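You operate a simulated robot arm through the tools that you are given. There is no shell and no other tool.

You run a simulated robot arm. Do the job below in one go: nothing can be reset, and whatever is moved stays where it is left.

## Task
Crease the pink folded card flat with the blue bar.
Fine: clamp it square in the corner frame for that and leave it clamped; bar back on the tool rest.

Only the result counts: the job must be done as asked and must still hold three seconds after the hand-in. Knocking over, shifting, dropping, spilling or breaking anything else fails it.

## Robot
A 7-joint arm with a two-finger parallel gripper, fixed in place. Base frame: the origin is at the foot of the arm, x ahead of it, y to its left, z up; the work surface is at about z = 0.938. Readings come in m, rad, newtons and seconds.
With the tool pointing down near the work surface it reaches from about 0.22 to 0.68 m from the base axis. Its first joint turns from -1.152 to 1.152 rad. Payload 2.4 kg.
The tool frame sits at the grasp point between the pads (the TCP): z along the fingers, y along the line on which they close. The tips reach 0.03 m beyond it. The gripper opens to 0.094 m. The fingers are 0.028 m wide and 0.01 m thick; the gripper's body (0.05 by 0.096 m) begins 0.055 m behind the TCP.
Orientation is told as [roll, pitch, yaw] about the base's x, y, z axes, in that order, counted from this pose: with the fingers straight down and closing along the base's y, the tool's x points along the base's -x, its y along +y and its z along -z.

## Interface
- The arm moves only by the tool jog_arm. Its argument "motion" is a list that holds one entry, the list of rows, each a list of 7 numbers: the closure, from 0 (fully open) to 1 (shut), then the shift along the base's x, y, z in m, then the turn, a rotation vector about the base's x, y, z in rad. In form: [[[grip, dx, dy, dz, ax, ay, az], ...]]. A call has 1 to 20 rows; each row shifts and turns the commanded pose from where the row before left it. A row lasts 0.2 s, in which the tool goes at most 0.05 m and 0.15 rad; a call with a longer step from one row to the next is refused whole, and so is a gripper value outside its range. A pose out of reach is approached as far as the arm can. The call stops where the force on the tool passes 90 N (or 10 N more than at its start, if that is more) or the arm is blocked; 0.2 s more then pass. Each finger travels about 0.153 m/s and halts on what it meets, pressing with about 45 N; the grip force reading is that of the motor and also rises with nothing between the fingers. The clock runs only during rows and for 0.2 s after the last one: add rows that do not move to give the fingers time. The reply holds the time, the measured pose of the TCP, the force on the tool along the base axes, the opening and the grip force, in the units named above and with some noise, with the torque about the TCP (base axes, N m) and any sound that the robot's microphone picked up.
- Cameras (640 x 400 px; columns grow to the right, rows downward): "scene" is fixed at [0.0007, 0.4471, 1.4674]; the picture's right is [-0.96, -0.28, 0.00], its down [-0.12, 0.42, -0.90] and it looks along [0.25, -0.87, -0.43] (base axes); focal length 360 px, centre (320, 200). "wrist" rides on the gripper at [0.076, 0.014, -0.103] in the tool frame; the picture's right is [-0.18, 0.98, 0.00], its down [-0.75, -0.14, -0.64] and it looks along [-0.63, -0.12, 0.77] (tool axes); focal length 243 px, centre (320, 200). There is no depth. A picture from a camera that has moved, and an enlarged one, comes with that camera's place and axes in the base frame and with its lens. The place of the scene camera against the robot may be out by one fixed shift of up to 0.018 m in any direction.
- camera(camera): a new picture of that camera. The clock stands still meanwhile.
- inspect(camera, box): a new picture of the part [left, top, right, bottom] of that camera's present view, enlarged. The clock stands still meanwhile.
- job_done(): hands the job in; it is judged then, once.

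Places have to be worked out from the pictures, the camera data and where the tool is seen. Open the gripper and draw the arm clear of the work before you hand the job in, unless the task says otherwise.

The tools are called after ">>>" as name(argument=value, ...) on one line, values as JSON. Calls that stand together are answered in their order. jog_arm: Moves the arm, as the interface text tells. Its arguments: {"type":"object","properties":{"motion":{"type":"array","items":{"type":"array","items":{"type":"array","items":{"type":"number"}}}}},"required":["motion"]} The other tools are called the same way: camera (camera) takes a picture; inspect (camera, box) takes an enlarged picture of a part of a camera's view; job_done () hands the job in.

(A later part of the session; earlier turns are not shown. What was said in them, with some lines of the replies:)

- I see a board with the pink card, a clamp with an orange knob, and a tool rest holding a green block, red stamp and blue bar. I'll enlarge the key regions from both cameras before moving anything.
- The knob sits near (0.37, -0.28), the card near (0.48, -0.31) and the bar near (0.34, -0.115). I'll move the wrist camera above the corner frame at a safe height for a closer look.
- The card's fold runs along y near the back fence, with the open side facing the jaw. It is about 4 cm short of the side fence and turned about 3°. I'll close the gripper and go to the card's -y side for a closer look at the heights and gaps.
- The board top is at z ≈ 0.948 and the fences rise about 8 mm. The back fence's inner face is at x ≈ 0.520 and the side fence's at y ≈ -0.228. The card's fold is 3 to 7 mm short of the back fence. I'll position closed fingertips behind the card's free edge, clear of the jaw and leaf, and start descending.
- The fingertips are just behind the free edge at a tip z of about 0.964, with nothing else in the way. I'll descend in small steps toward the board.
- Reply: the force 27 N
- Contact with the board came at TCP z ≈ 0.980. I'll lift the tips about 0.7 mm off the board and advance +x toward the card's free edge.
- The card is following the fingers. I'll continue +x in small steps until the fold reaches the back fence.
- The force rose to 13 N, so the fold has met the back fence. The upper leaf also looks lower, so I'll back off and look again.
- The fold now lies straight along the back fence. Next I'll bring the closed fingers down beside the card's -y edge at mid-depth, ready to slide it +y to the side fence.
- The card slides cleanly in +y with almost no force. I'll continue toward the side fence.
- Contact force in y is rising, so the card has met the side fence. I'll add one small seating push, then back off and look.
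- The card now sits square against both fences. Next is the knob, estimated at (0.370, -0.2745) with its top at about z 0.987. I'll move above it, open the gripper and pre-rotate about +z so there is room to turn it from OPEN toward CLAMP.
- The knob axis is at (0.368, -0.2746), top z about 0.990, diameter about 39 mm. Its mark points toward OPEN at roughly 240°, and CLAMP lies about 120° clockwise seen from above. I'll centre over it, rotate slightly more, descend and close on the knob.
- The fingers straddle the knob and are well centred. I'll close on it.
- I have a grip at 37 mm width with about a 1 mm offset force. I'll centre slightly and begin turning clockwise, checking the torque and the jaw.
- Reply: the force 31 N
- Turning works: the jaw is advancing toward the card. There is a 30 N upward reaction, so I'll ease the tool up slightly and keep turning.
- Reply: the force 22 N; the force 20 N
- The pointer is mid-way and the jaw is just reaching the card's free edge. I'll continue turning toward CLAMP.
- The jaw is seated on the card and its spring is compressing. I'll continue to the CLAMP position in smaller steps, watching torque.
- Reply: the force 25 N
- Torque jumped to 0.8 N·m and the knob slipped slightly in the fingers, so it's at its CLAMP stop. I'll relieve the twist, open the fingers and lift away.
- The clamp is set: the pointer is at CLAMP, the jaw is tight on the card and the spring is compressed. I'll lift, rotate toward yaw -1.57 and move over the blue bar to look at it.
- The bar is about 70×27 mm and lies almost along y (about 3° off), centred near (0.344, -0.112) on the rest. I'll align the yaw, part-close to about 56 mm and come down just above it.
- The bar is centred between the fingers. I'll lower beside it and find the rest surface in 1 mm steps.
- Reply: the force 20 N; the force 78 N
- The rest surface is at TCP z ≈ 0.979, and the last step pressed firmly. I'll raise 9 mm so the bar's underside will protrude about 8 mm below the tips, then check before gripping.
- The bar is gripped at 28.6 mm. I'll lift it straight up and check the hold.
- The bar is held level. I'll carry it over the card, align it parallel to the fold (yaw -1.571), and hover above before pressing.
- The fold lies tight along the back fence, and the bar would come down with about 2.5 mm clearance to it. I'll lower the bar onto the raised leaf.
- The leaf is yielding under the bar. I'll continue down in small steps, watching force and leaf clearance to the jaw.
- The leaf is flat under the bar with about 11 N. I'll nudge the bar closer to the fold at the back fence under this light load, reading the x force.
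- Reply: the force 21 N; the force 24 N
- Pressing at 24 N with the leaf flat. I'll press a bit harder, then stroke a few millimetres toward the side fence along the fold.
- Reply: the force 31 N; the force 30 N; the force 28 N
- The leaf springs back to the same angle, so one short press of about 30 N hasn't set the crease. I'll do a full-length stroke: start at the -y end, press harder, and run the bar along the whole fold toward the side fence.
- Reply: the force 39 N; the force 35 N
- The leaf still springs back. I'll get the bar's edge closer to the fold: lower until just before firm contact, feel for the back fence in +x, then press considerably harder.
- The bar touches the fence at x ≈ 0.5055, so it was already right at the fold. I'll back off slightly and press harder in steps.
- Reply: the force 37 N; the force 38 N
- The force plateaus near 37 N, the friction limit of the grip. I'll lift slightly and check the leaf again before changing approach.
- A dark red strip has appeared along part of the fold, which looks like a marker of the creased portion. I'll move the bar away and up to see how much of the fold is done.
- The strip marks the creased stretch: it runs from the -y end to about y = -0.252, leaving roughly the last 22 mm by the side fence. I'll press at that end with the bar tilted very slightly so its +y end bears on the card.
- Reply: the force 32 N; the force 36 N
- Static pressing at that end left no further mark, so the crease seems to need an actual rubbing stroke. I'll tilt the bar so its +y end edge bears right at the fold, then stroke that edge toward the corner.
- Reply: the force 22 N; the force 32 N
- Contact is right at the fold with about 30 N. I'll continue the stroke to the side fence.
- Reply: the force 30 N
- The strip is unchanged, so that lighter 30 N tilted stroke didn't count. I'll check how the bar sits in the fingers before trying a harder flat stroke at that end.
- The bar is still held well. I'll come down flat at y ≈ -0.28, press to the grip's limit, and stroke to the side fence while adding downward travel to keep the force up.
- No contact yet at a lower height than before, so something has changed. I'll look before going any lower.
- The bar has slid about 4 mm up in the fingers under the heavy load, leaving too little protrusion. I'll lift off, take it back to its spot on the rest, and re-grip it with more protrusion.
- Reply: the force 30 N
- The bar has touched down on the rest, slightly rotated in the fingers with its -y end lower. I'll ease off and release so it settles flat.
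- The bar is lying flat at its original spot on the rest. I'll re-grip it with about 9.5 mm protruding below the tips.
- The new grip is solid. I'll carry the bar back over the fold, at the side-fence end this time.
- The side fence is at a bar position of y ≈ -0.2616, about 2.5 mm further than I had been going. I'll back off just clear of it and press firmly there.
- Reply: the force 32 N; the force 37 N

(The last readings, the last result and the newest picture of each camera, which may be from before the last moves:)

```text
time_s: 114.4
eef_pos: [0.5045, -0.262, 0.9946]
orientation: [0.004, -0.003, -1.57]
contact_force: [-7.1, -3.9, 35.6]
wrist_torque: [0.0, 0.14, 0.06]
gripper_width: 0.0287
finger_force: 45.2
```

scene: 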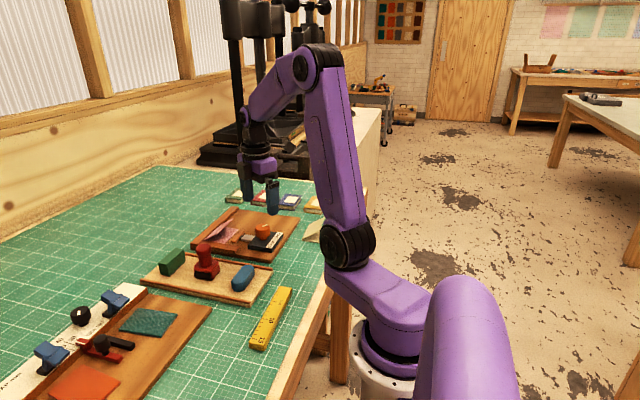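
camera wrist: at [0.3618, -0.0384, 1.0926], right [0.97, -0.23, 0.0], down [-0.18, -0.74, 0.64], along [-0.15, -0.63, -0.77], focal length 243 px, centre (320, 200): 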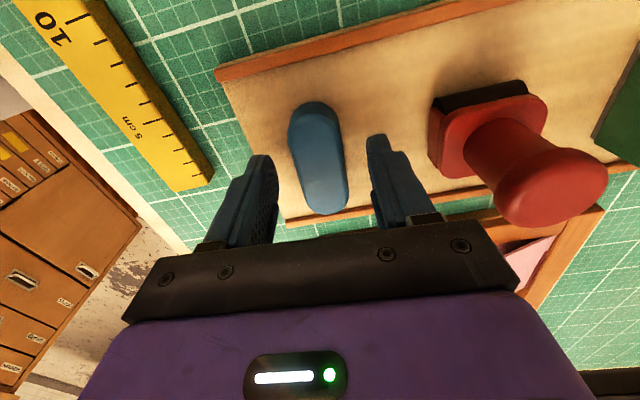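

>>> jog_arm(motion=[[[1, 0, 0, -0.0005, 0, 0, 0], [1, 0, 0, 0, 0, 0, 0], [1, 0, 0, 0, 0, 0, 0]]])

>>> jog_arm(motion=[[[1, 0, -0.001, 0.004, 0, 0, 0], [1, -0.005, -0.01, 0.02, 0, 0, 0], [1, -0.015, -0.02, 0.04, 0, 0, 0], [1, -0.02, -0.03, 0.02, 0, 0, 0], [1, 0, 0, 0, 0, 0, 0]]])

>>> inspect(camera="scene", box=[190, 205, 254, 245])

```text
time_s: 115.2
eef_pos: [0.5041, -0.2622, 0.9951]
orientation: [0.005, -0.003, -1.57]
contact_force: [-7.3, -1.6, 37.0]
wrist_torque: [0.02, 0.1, 0.0]
gripper_width: 0.0286
finger_force: 44.5
```

```text
time_s: 116.4
eef_pos: [0.4655, -0.3242, 1.0734]
orientation: [-0.003, 0.0, -1.571]
contact_force: [-0.3, 0.1, -0.8]
wrist_torque: [0.01, 0.01, 0.02]
gripper_width: 0.0287
finger_force: 45.2
```

```text
10.00 times, centred on (222, 225) of scene
camera zoom: at [0.0008, 0.4471, 1.4674], right [-0.96, -0.28, 0.0], down [-0.12, 0.42, -0.9], along [0.25, -0.87, -0.43], focal length 3599 px, centre (1300, -50)
```

zoom: 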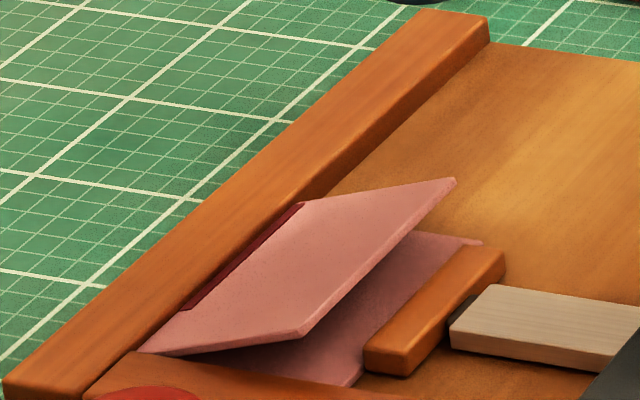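

Static pressing there, even at 37 N, adds no mark, so sliding is what creases. My earlier strokes just stopped short of this last stretch. I'll do a flat stroke all the way to the side fence at about 28 to 30 N.

>>> jog_arm(motion=[[[1, 0.02, 0.02, -0.02, 0, 0, 0], [1, 0.02, 0.0206, -0.03, 0, 0, 0], [1, 0, 0, -0.015, 0, 0, 0], [1, 0, 0, -0.008, 0, 0, 0], [1, 0, 0, -0.006, 0, 0, 0], [1, 0, 0, -0.002, 0, 0, 0], [1, 0, 0, 0, 0, 0, 0]]])

>>> jog_arm(motion=[[[1, 0, 0, -0.0015, 0, 0, 0], [1, 0, 0, 0, 0, 0, 0]]])

```text
time_s: 118.0
eef_pos: [0.5046, -0.2825, 0.9962]
orientation: [0.0, -0.002, -1.571]
contact_force: [-1.5, 1.3, 5.3]
wrist_torque: [0.08, 0.07, -0.05]
gripper_width: 0.0287
finger_force: 45.1
```

```text
time_s: 118.6
eef_pos: [0.5053, -0.2828, 0.9947]
orientation: [0.002, -0.003, -1.571]
contact_force: [-8.7, 2.8, 23.1]
wrist_torque: [0.22, 0.14, 0.0]
gripper_width: 0.0289
finger_force: 45.2
```

>>> jog_arm(motion=[[[1, 0, 0, -0.0006, 0, 0, 0], [1, 0, 0.002, 0, 0, 0, 0], [1, 0, 0.002, 0, 0, 0, 0], [1, 0, 0.002, 0, 0, 0, 0], [1, 0, 0.002, 0, 0, 0, 0], [1, 0, 0.002, 0, 0, 0, 0], [1, 0, 0.002, 0, 0, 0, 0], [1, 0, 0.002, 0, 0, 0, 0], [1, 0, 0.002, 0, 0, 0, 0], [1, 0, 0.002, 0, 0, 0, 0], [1, 0, 0.0015, 0, 0, 0, 0], [1, 0, 0.0015, 0, 0, 0, 0], [1, 0, 0, 0, 0, 0, 0]]])

>>> jog_arm(motion=[[[1, 0, -0.001, 0.004, 0, 0, 0], [1, -0.005, -0.01, 0.02, 0, 0, 0], [1, -0.015, -0.02, 0.04, 0, 0, 0], [1, -0.02, -0.03, 0.02, 0, 0, 0], [1, 0, 0, 0, 0, 0, 0]]])

>>> inspect(camera="scene", box=[190, 205, 254, 245])

```text
time_s: 121.4
eef_pos: [0.5035, -0.2624, 0.9943]
orientation: [0.001, -0.001, -1.571]
contact_force: [-5.9, -12.1, 26.3]
wrist_torque: [-0.46, 0.01, 0.0]
gripper_width: 0.0288
finger_force: 44.9
```

```text
time_s: 122.6
eef_pos: [0.4647, -0.3216, 1.0783]
orientation: [-0.002, -0.001, -1.572]
contact_force: [0.7, -0.5, -0.9]
wrist_torque: [0.01, -0.02, 0.0]
gripper_width: 0.0288
finger_force: 45.2
```

```text
10.00 times, centred on (222, 225) of scene
camera zoom: at [0.0007, 0.4471, 1.4674], right [-0.96, -0.28, 0.0], down [-0.12, 0.42, -0.9], along [0.25, -0.87, -0.43], focal length 3599 px, centre (1300, -50)
```

zoom: 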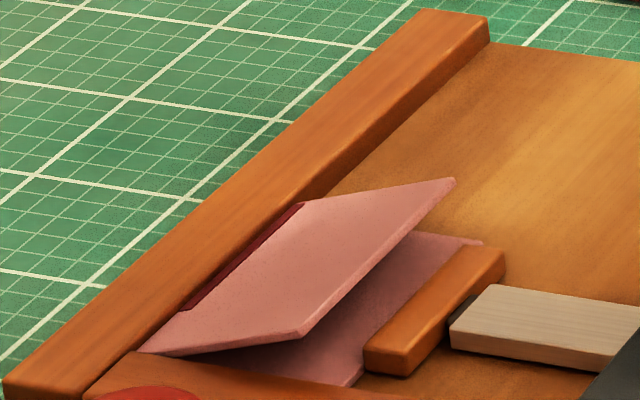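

Still unchanged, so with the bar parallel its effective middle can't get close enough to the side fence. I'll swing the bar about 42° so it points into the corner; it fits flat between the fences and the jaw that way. Then I'll stroke it toward the corner.

>>> jog_arm(motion=[[[1, 0, 0, 0, 0, 0, -0.1466], [1, 0, 0, 0, 0, 0, -0.1466], [1, 0, 0, 0, 0, 0, -0.1466], [1, 0.013, 0.027, 0, 0, 0, -0.1466], [1, 0.013, 0.0279, 0, 0, 0, -0.1466], [1, 0, 0, -0.03, 0, 0, 0], [1, 0, 0, -0.02, 0, 0, 0], [1, 0, 0, 0, 0, 0, 0]]])

>>> inspect(camera="scene", box=[180, 200, 260, 250])

>>> camera(camera="wrist")

```text
time_s: 124.4
eef_pos: [0.4911, -0.2659, 1.0252]
orientation: [-0.003, 0.0, -2.305]
contact_force: [0.4, 0.6, 0.5]
wrist_torque: [-0.01, -0.01, 0.03]
gripper_width: 0.0287
finger_force: 44.8
```

```text
8.00 times, centred on (220, 225) of scene
camera zoom: at [0.0007, 0.4471, 1.4674], right [-0.96, -0.28, 0.0], down [-0.12, 0.42, -0.9], along [0.25, -0.87, -0.43], focal length 2879 px, centre (1120, 0)
```

zoom: 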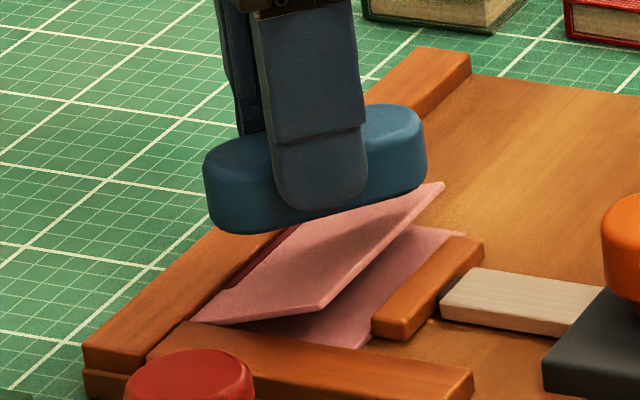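

```text
taken
camera wrist: at [0.5517, -0.2198, 1.1281], right [0.61, -0.79, 0.0], down [-0.61, -0.47, 0.64], along [-0.51, -0.39, -0.77], focal length 243 px, centre (320, 200)
```

wrist: 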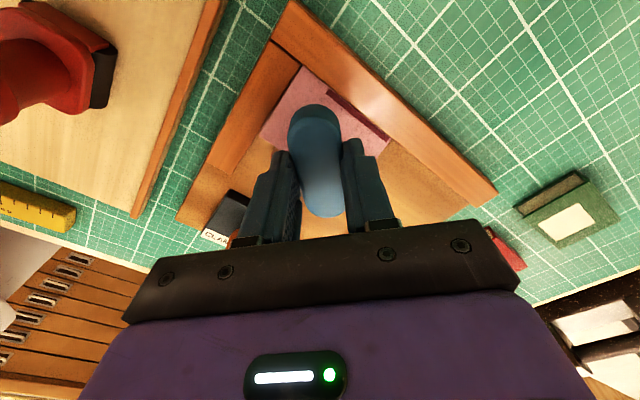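

>>> inspect(camera="wrist", box=[260, 40, 420, 140])

```text
4.00 times, centred on (340, 90) of wrist
camera zoom: at [0.5517, -0.2198, 1.1281], right [0.61, -0.79, 0.0], down [-0.61, -0.47, 0.64], along [-0.51, -0.39, -0.77], focal length 970 px, centre (240, 640)
```

zoom: 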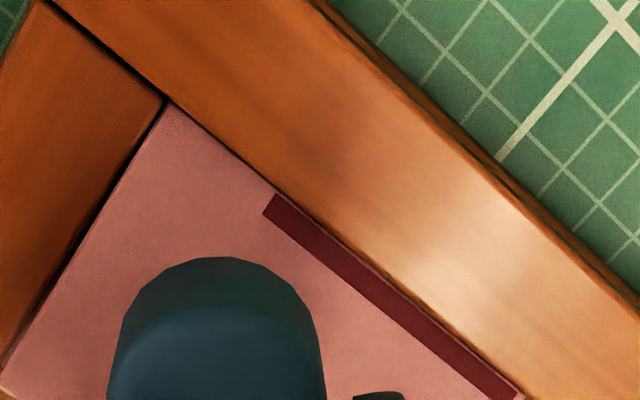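

The strip now measures 60 mm out of about 80 mm, which is three quarters, with the quarter nearest the corner missing. I'll lower the bar in this orientation and stroke it into the corner.

>>> jog_arm(motion=[[[1, 0, 0, -0.015, 0, 0, 0], [1, 0, 0, -0.01, 0, 0, 0], [1, 0, 0, -0.006, 0, 0, 0], [1, 0, 0, 0, 0, 0, 0]]])

>>> jog_arm(motion=[[[1, 0, 0, -0.001, 0, 0, 0], [1, 0, 0, 0, 0, 0, 0]]])

>>> inspect(camera="scene", box=[180, 200, 260, 250])

```text
time_s: 125.4
eef_pos: [0.491, -0.2649, 0.9975]
orientation: [0.005, -0.001, -2.303]
contact_force: [-3.2, 3.6, 24.4]
wrist_torque: [-0.23, 0.86, -0.17]
gripper_width: 0.029
finger_force: 44.9
```

```text
time_s: 126.0
eef_pos: [0.4911, -0.2667, 0.9966]
orientation: [0.003, -0.001, -2.304]
contact_force: [0.1, 2.9, 29.2]
wrist_torque: [-0.37, 0.88, -0.05]
gripper_width: 0.0289
finger_force: 44.0
```

```text
8.00 times, centred on (220, 225) of scene
camera zoom: at [0.0003, 0.4474, 1.4673], right [-0.96, -0.28, 0.0], down [-0.12, 0.42, -0.9], along [0.25, -0.87, -0.43], focal length 2879 px, centre (1120, 0)
```

zoom: 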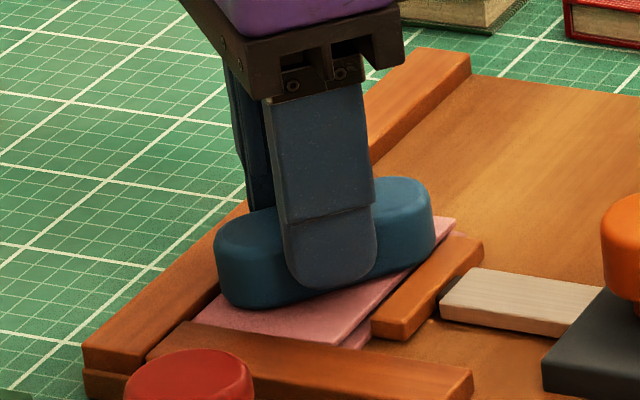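

The centre of pressure is at the bar's far end near the jaw rather than at the corner. I'll lift slightly and tip the corner end down a little.

>>> jog_arm(motion=[[[1, 0, 0, 0.003, 0, 0, 0], [1, 0, 0, 0, -0.037, 0.0335, 0], [1, 0, 0, 0, 0, 0, 0]]])

>>> jog_arm(motion=[[[1, 0, 0, -0.0015, 0, 0, 0], [1, 0, 0, 0, 0, 0, 0]]])

>>> jog_arm(motion=[[[1, 0, 0, -0.0015, 0, 0, 0], [1, 0, 0, 0, 0, 0, 0]]])

```text
time_s: 126.8
eef_pos: [0.4886, -0.266, 0.9979]
orientation: [-0.003, -0.052, -2.304]
contact_force: [-0.9, 0.5, -0.8]
wrist_torque: [-0.03, 0.01, -0.01]
gripper_width: 0.0289
finger_force: 45.0
```

```text
time_s: 127.4
eef_pos: [0.4919, -0.2655, 0.997]
orientation: [-0.001, -0.051, -2.304]
contact_force: [-0.2, -0.4, -1.1]
wrist_torque: [0.01, -0.02, -0.01]
gripper_width: 0.029
finger_force: 45.8
```

```text
time_s: 128.0
eef_pos: [0.4915, -0.2671, 0.995]
orientation: [-0.002, -0.051, -2.305]
contact_force: [-0.7, 1.4, 6.2]
wrist_torque: [0.19, -0.22, 0.03]
gripper_width: 0.0289
finger_force: 44.5
```

>>> jog_arm(motion=[[[1, 0, 0, -0.0012, 0, 0, 0], [1, 0, 0, 0, 0, 0, 0]]])

>>> jog_arm(motion=[[[1, 0, 0.001, -0.0005, 0, 0, 0], [1, 0, 0.002, 0, 0, 0, 0], [1, 0, 0.002, 0, 0, 0, 0], [1, 0, 0.002, 0, 0, 0, 0], [1, 0, 0.0015, 0, 0, 0, 0], [1, 0, 0, 0, 0, 0, 0]]])

```text
time_s: 128.6
eef_pos: [0.4905, -0.2678, 0.9949]
orientation: [0.005, -0.052, -2.304]
contact_force: [0.8, 2.4, 20.9]
wrist_torque: [0.38, -0.31, 0.04]
gripper_width: 0.0288
finger_force: 44.8
```

```text
time_s: 130.0
eef_pos: [0.4916, -0.26, 0.9955]
orientation: [0.004, -0.051, -2.304]
contact_force: [-0.6, -10.0, 28.7]
wrist_torque: [-0.15, -0.05, -0.05]
gripper_width: 0.0289
finger_force: 44.8
```

>>> jog_arm(motion=[[[1, 0, 0.001, 0, 0, 0, 0], [1, 0, 0.001, 0, 0, 0, 0], [1, 0, 0, 0, 0, 0, 0]]])

>>> jog_arm(motion=[[[1, 0, -0.001, 0.004, 0, 0, 0], [1, -0.005, -0.01, 0.02, 0, 0, 0], [1, -0.01, -0.02, 0.04, 0, 0, 0], [1, -0.01, -0.03, 0.02, 0, 0, 0], [1, 0, 0, 0, 0, 0, 0]]])

>>> inspect(camera="scene", box=[190, 205, 254, 245])

```text
time_s: 130.8
eef_pos: [0.4924, -0.2585, 0.994]
orientation: [0.005, -0.05, -2.303]
contact_force: [1.0, -9.9, 25.9]
wrist_torque: [-0.08, -0.12, -0.06]
gripper_width: 0.029
finger_force: 44.7
```

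```text
time_s: 132.0
eef_pos: [0.4649, -0.3168, 1.0758]
orientation: [-0.001, -0.05, -2.303]
contact_force: [0.3, 0.8, -0.6]
wrist_torque: [0.03, 0.04, 0.02]
gripper_width: 0.0288
finger_force: 44.9
```

```text
10.00 times, centred on (222, 225) of scene
camera zoom: at [0.0008, 0.4471, 1.4674], right [-0.96, -0.28, 0.0], down [-0.12, 0.42, -0.9], along [0.25, -0.87, -0.43], focal length 3599 px, centre (1300, -50)
```

zoom: 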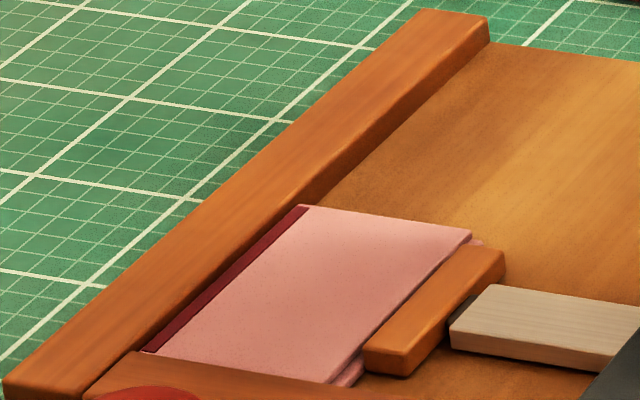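

The crease strip now runs the full length of the fold and the leaf lies flat. Next I'll take the bar back to the rest: raise it, yaw back to the rest orientation and move over its original spot.

>>> jog_arm(motion=[[[1, 0, 0, 0.023, 0, 0, 0], [1, -0.0201, 0.0341, 0, 0, 0, 0.1138], [1, -0.0201, 0.0341, 0, 0, 0, 0.1138], [1, -0.0201, 0.0341, 0, 0, 0, 0.1138], [1, -0.0201, 0.0341, 0, 0, 0, 0.1138], [1, -0.0201, 0.0341, 0, 0, 0, 0.1138], [1, -0.0203, 0.0339, 0, 0, 0, 0.1138], [1, 0, 0, 0, 0, 0, 0]]])

>>> camera(camera="wrist")

>>> inspect(camera="scene", box=[190, 190, 318, 270])

```text
time_s: 133.8
eef_pos: [0.3451, -0.1138, 1.1007]
orientation: [-0.001, -0.05, -1.62]
contact_force: [-0.9, 0.3, -0.7]
wrist_torque: [0.01, 0.0, -0.05]
gripper_width: 0.0287
finger_force: 45.1
```

```text
taken
camera wrist: at [0.362, -0.0332, 1.1997], right [0.97, -0.23, 0.01], down [-0.17, -0.71, 0.68], along [-0.15, -0.66, -0.73], focal length 243 px, centre (320, 200)
```

wrist: 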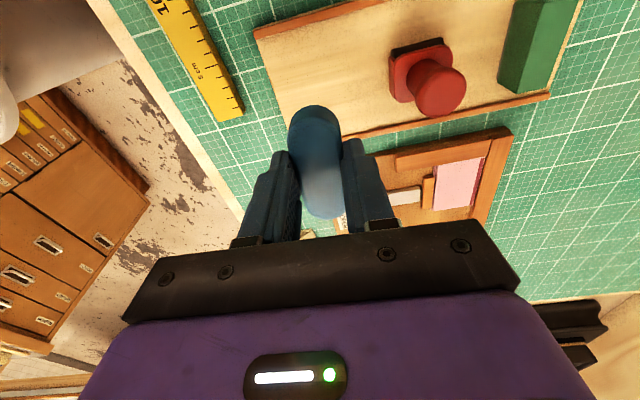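

```text
5.00 times, centred on (254, 230) of scene
camera zoom: at [0.0007, 0.4471, 1.4674], right [-0.96, -0.28, 0.0], down [-0.12, 0.42, -0.9], along [0.25, -0.87, -0.43], focal length 1800 px, centre (650, 50)
```

zoom: 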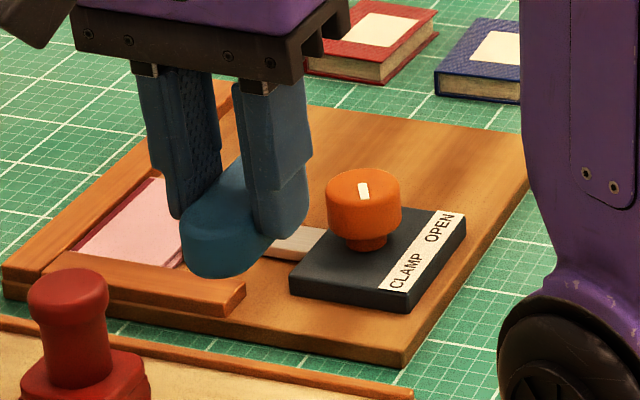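

The card stays flat and clamped. I'm over the bar's original spot, so I'll lower it toward the rest.

>>> jog_arm(motion=[[[1, 0, 0, -0.04, 0, 0, 0], [1, 0, 0, -0.04, 0, 0, 0], [1, 0, 0, -0.02, 0, 0, 0], [1, 0, 0, -0.006, 0, 0, 0], [1, 0, 0, 0, 0, 0, 0]]])

>>> inspect(camera="scene", box=[205, 240, 285, 290])

>>> jog_arm(motion=[[[1, 0, 0, -0.003, 0, 0, 0], [1, 0, 0, -0.0015, 0, 0, 0], [1, 0, 0, 0, 0, 0, 0]]])

```text
time_s: 135.0
eef_pos: [0.3475, -0.1134, 0.993]
orientation: [-0.001, -0.05, -1.622]
contact_force: [0.3, 0.0, -0.7]
wrist_torque: [0.0, -0.03, -0.01]
gripper_width: 0.0288
finger_force: 44.7
```

```text
8.00 times, centred on (245, 265) of scene
camera zoom: at [0.0007, 0.4471, 1.4674], right [-0.96, -0.28, 0.0], down [-0.12, 0.42, -0.9], along [0.25, -0.87, -0.43], focal length 2879 px, centre (920, -320)
```

zoom: 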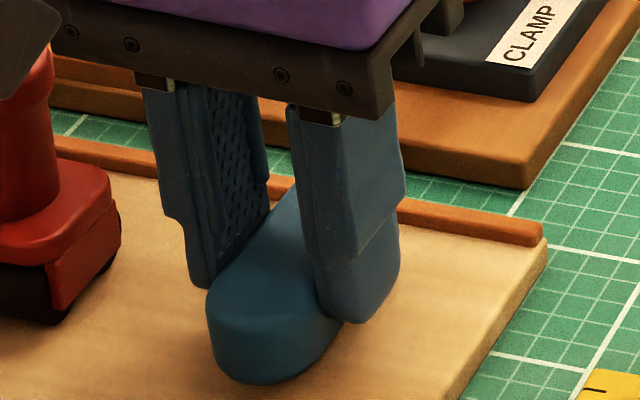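

```text
time_s: 135.8
eef_pos: [0.347, -0.113, 0.991]
orientation: [-0.003, -0.052, -1.622]
contact_force: [-0.5, -0.6, 0.0]
wrist_torque: [-0.03, 0.01, 0.0]
gripper_width: 0.029
finger_force: 44.8
```

>>> jog_arm(motion=[[[1, 0, 0, -0.0012, 0, 0, 0], [1, 0, 0, 0, 0, 0, 0]]])

>>> jog_arm(motion=[[[1, 0, 0, -0.001, 0, 0, 0], [1, 0, 0, 0, 0, 0, 0]]])

```text
time_s: 136.4
eef_pos: [0.3449, -0.1142, 0.9884]
orientation: [-0.001, -0.05, -1.623]
contact_force: [0.1, 0.8, -0.7]
wrist_torque: [0.0, 0.03, 0.03]
gripper_width: 0.0289
finger_force: 45.1
```

```text
time_s: 137.0
eef_pos: [0.3455, -0.1125, 0.9877]
orientation: [-0.001, -0.052, -1.622]
contact_force: [0.5, 0.2, -0.5]
wrist_torque: [-0.01, 0.04, -0.01]
gripper_width: 0.0287
finger_force: 44.4
```

>>> jog_arm(motion=[[[1, 0, 0, -0.001, 0, 0, 0], [1, 0, 0, 0, 0, 0, 0]]])

>>> jog_arm(motion=[[[1, 0, 0, -0.0008, 0, 0, 0], [1, 0, 0, 0, 0, 0, 0]]])

```text
time_s: 137.6
eef_pos: [0.346, -0.1138, 0.9862]
orientation: [-0.004, -0.05, -1.622]
contact_force: [0.1, -0.5, -0.2]
wrist_torque: [0.0, -0.02, -0.01]
gripper_width: 0.0287
finger_force: 45.2
```

```text
time_s: 138.2
eef_pos: [0.3456, -0.114, 0.9875]
orientation: [0.001, -0.052, -1.621]
contact_force: [-2.8, 4.9, 18.9]
wrist_torque: [0.66, 0.05, 0.07]
gripper_width: 0.0287
finger_force: 44.7
```

The bar has touched down at its +y end first. I'll level it slightly, release, and back straight up.

>>> jog_arm(motion=[[[1, 0, 0, 0.0005, 0.03, 0, 0], [1, 0, 0, 0, 0, 0, 0]]])

>>> jog_arm(motion=[[[0.9, 0, 0, 0, 0, 0, 0], [0.6, 0, 0, 0, 0, 0, 0], [0.4, 0, 0, 0, 0, 0, 0], [0.4, 0, 0, 0, 0, 0, 0], [0.4, 0, 0, 0.01, 0, 0, 0], [0.4, 0, 0, 0.02, 0, 0, 0], [0.3, 0, 0, 0.04, 0, 0, 0], [0.2, 0, 0, 0.045, 0, 0, 0], [0, 0, 0, 0.03, 0.02, 0, 0], [0, 0, 0, 0, 0, 0, 0]]])

>>> camera(camera="wrist")

>>> inspect(camera="scene", box=[130, 190, 322, 310])

```text
time_s: 138.8
eef_pos: [0.3437, -0.1129, 0.9878]
orientation: [-0.002, -0.02, -1.622]
contact_force: [-0.9, 0.1, -0.3]
wrist_torque: [0.0, 0.01, 0.0]
gripper_width: 0.0291
finger_force: 45.3
```

```text
time_s: 141.0
eef_pos: [0.3465, -0.1128, 1.1327]
orientation: [-0.004, 0.0, -1.62]
contact_force: [-0.2, 1.2, 0.4]
wrist_torque: [0.0, 0.04, -0.03]
gripper_width: 0.0941
finger_force: 0.1
```

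```text
taken
camera wrist: at [0.3632, -0.037, 1.2361], right [0.97, -0.23, 0.0], down [-0.18, -0.75, 0.64], along [-0.15, -0.62, -0.77], focal length 243 px, centre (320, 200)
```

wrist: 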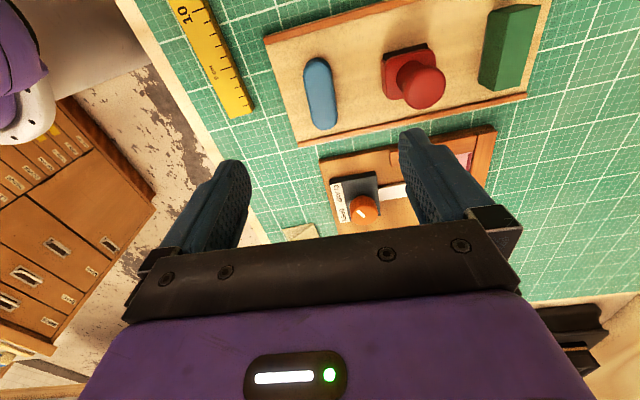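

```text
3.33 times, centred on (226, 250) of scene
camera zoom: at [0.0007, 0.4471, 1.4674], right [-0.96, -0.28, 0.0], down [-0.12, 0.42, -0.9], along [0.25, -0.87, -0.43], focal length 1200 px, centre (633, 33)
```

zoom: 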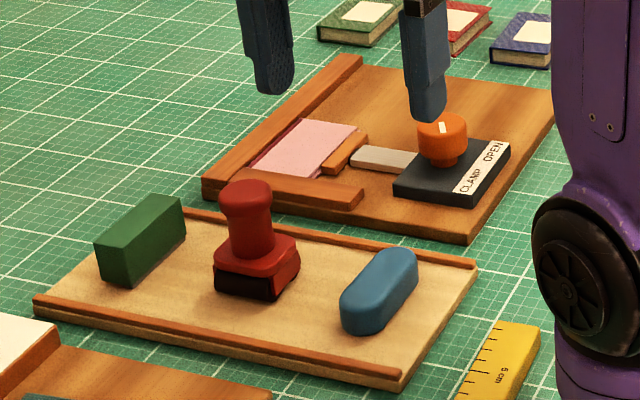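

The bar is back on the rest, flat and in its original place, and the card lies flat in the clamp. I'll draw the arm up and clear, then do a final check of everything.

>>> jog_arm(motion=[[[0, 0, 0, 0.045, 0, 0, 0.1], [0, -0.01, 0, 0.045, 0, 0, 0.14], [0, -0.02, -0.02, 0.04, 0, 0, 0.14], [0, -0.03, -0.03, 0.02, 0, 0, 0.14], [0, -0.03, -0.03, 0.01, 0, 0, 0.14], [0, 0, -0.03, 0, 0, 0, 0.14], [0, 0, 0, 0, 0, 0, 0.14], [0, 0, 0, 0, 0, 0, 0.14], [0, 0, 0, 0, 0, 0, 0.14], [0, 0, 0, 0, 0, 0, 0.14], [0, 0, 0, 0, 0, 0, 0.14], [0, 0, 0, 0, 0, 0, 0.12], [0, 0, 0, 0, 0, 0, 0]]])

>>> camera(camera="wrist")

>>> inspect(camera="scene", box=[190, 200, 286, 260])

>>> camera(camera="scene")

```text
time_s: 143.8
eef_pos: [0.2545, -0.2229, 1.2916]
orientation: [-0.003, -0.001, 0.0]
contact_force: [0.8, 1.0, -0.1]
wrist_torque: [0.0, 0.03, -0.02]
gripper_width: 0.0941
finger_force: 0.0
```

```text
taken
camera wrist: at [0.1782, -0.2091, 1.3943], right [0.18, 0.98, 0.0], down [0.75, -0.14, 0.64], along [0.63, -0.12, -0.77], focal length 243 px, centre (320, 200)
```

wrist: 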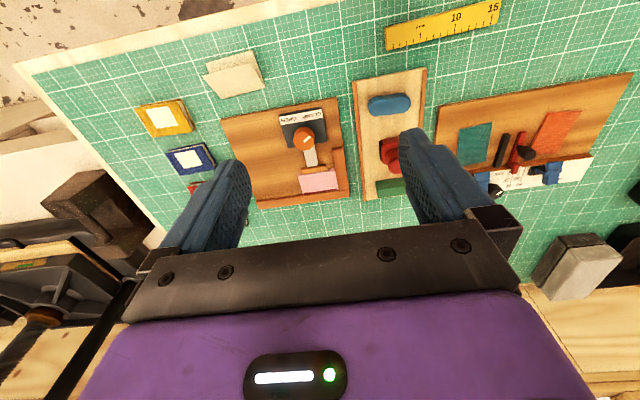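

```text
6.67 times, centred on (238, 230) of scene
camera zoom: at [0.0007, 0.4471, 1.4674], right [-0.96, -0.28, 0.0], down [-0.12, 0.42, -0.9], along [0.25, -0.87, -0.43], focal length 2399 px, centre (867, 0)
```

zoom: 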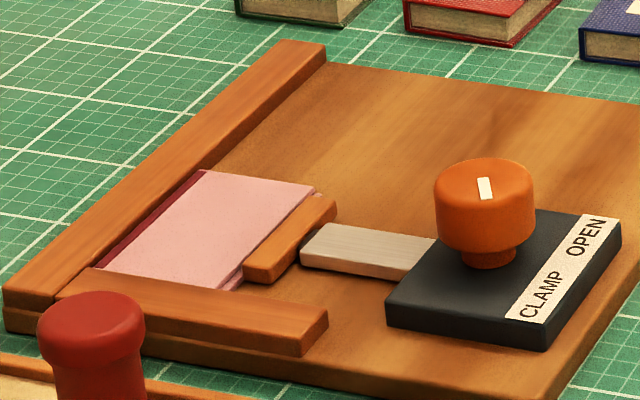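

```text
taken
```

scene: 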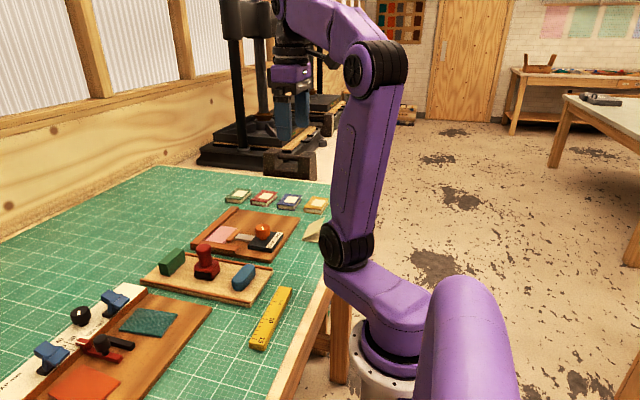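

>>> inspect(camera="wrist", box=[270, 130, 366, 210])

>>> inspect(camera="wrist", box=[340, 60, 440, 205])

```text
5.00 times, centred on (318, 170) of wrist
camera zoom: at [0.1782, -0.2091, 1.3943], right [0.18, 0.98, 0.0], down [0.75, -0.14, 0.64], along [0.63, -0.12, -0.77], focal length 1213 px, centre (330, 350)
```

zoom: 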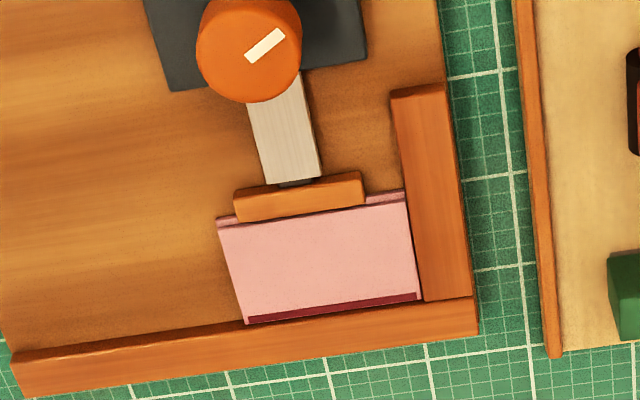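

```text
2.76 times, centred on (390, 132) of wrist
camera zoom: at [0.1782, -0.2091, 1.3943], right [0.18, 0.98, 0.0], down [0.75, -0.14, 0.64], along [0.63, -0.12, -0.77], focal length 669 px, centre (127, 386)
```

zoom: 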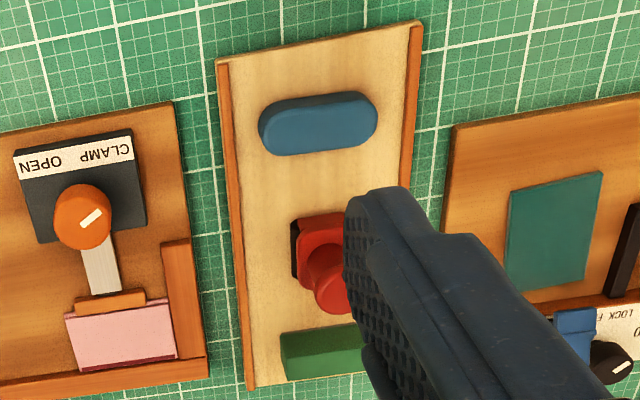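

The card is flat, with the crease marked along the whole fold. It sits square against both fences and the knob is on CLAMP. The bar lies on the tool rest, nothing else has moved, and the arm is clear with the gripper open, so I'm handing in.

>>> job_done()

```text
The job is handed in.
```

The pink card is creased flat along its whole fold and clamped square in the corner frame. The last pictures before hand-in showed:

- **Card:** it lies flat against both fences, and the dark crease mark runs the full length of the fold.
- **Clamp:** the knob is at its CLAMP stop, with the jaw tight on the card.
- **Blue bar:** it is back on the tool rest, flat and at its original spot.
- **Arm:** the gripper is open and drawn clear of the work. Nothing else appeared to have moved.

Straight strokes along the fold left the last quarter, next to the side fence, uncreased. I finished it by angling the bar into the corner. I also set the bar back on the rest once partway through to re-grip it, because it had slipped in the fingers under the heavier presses.
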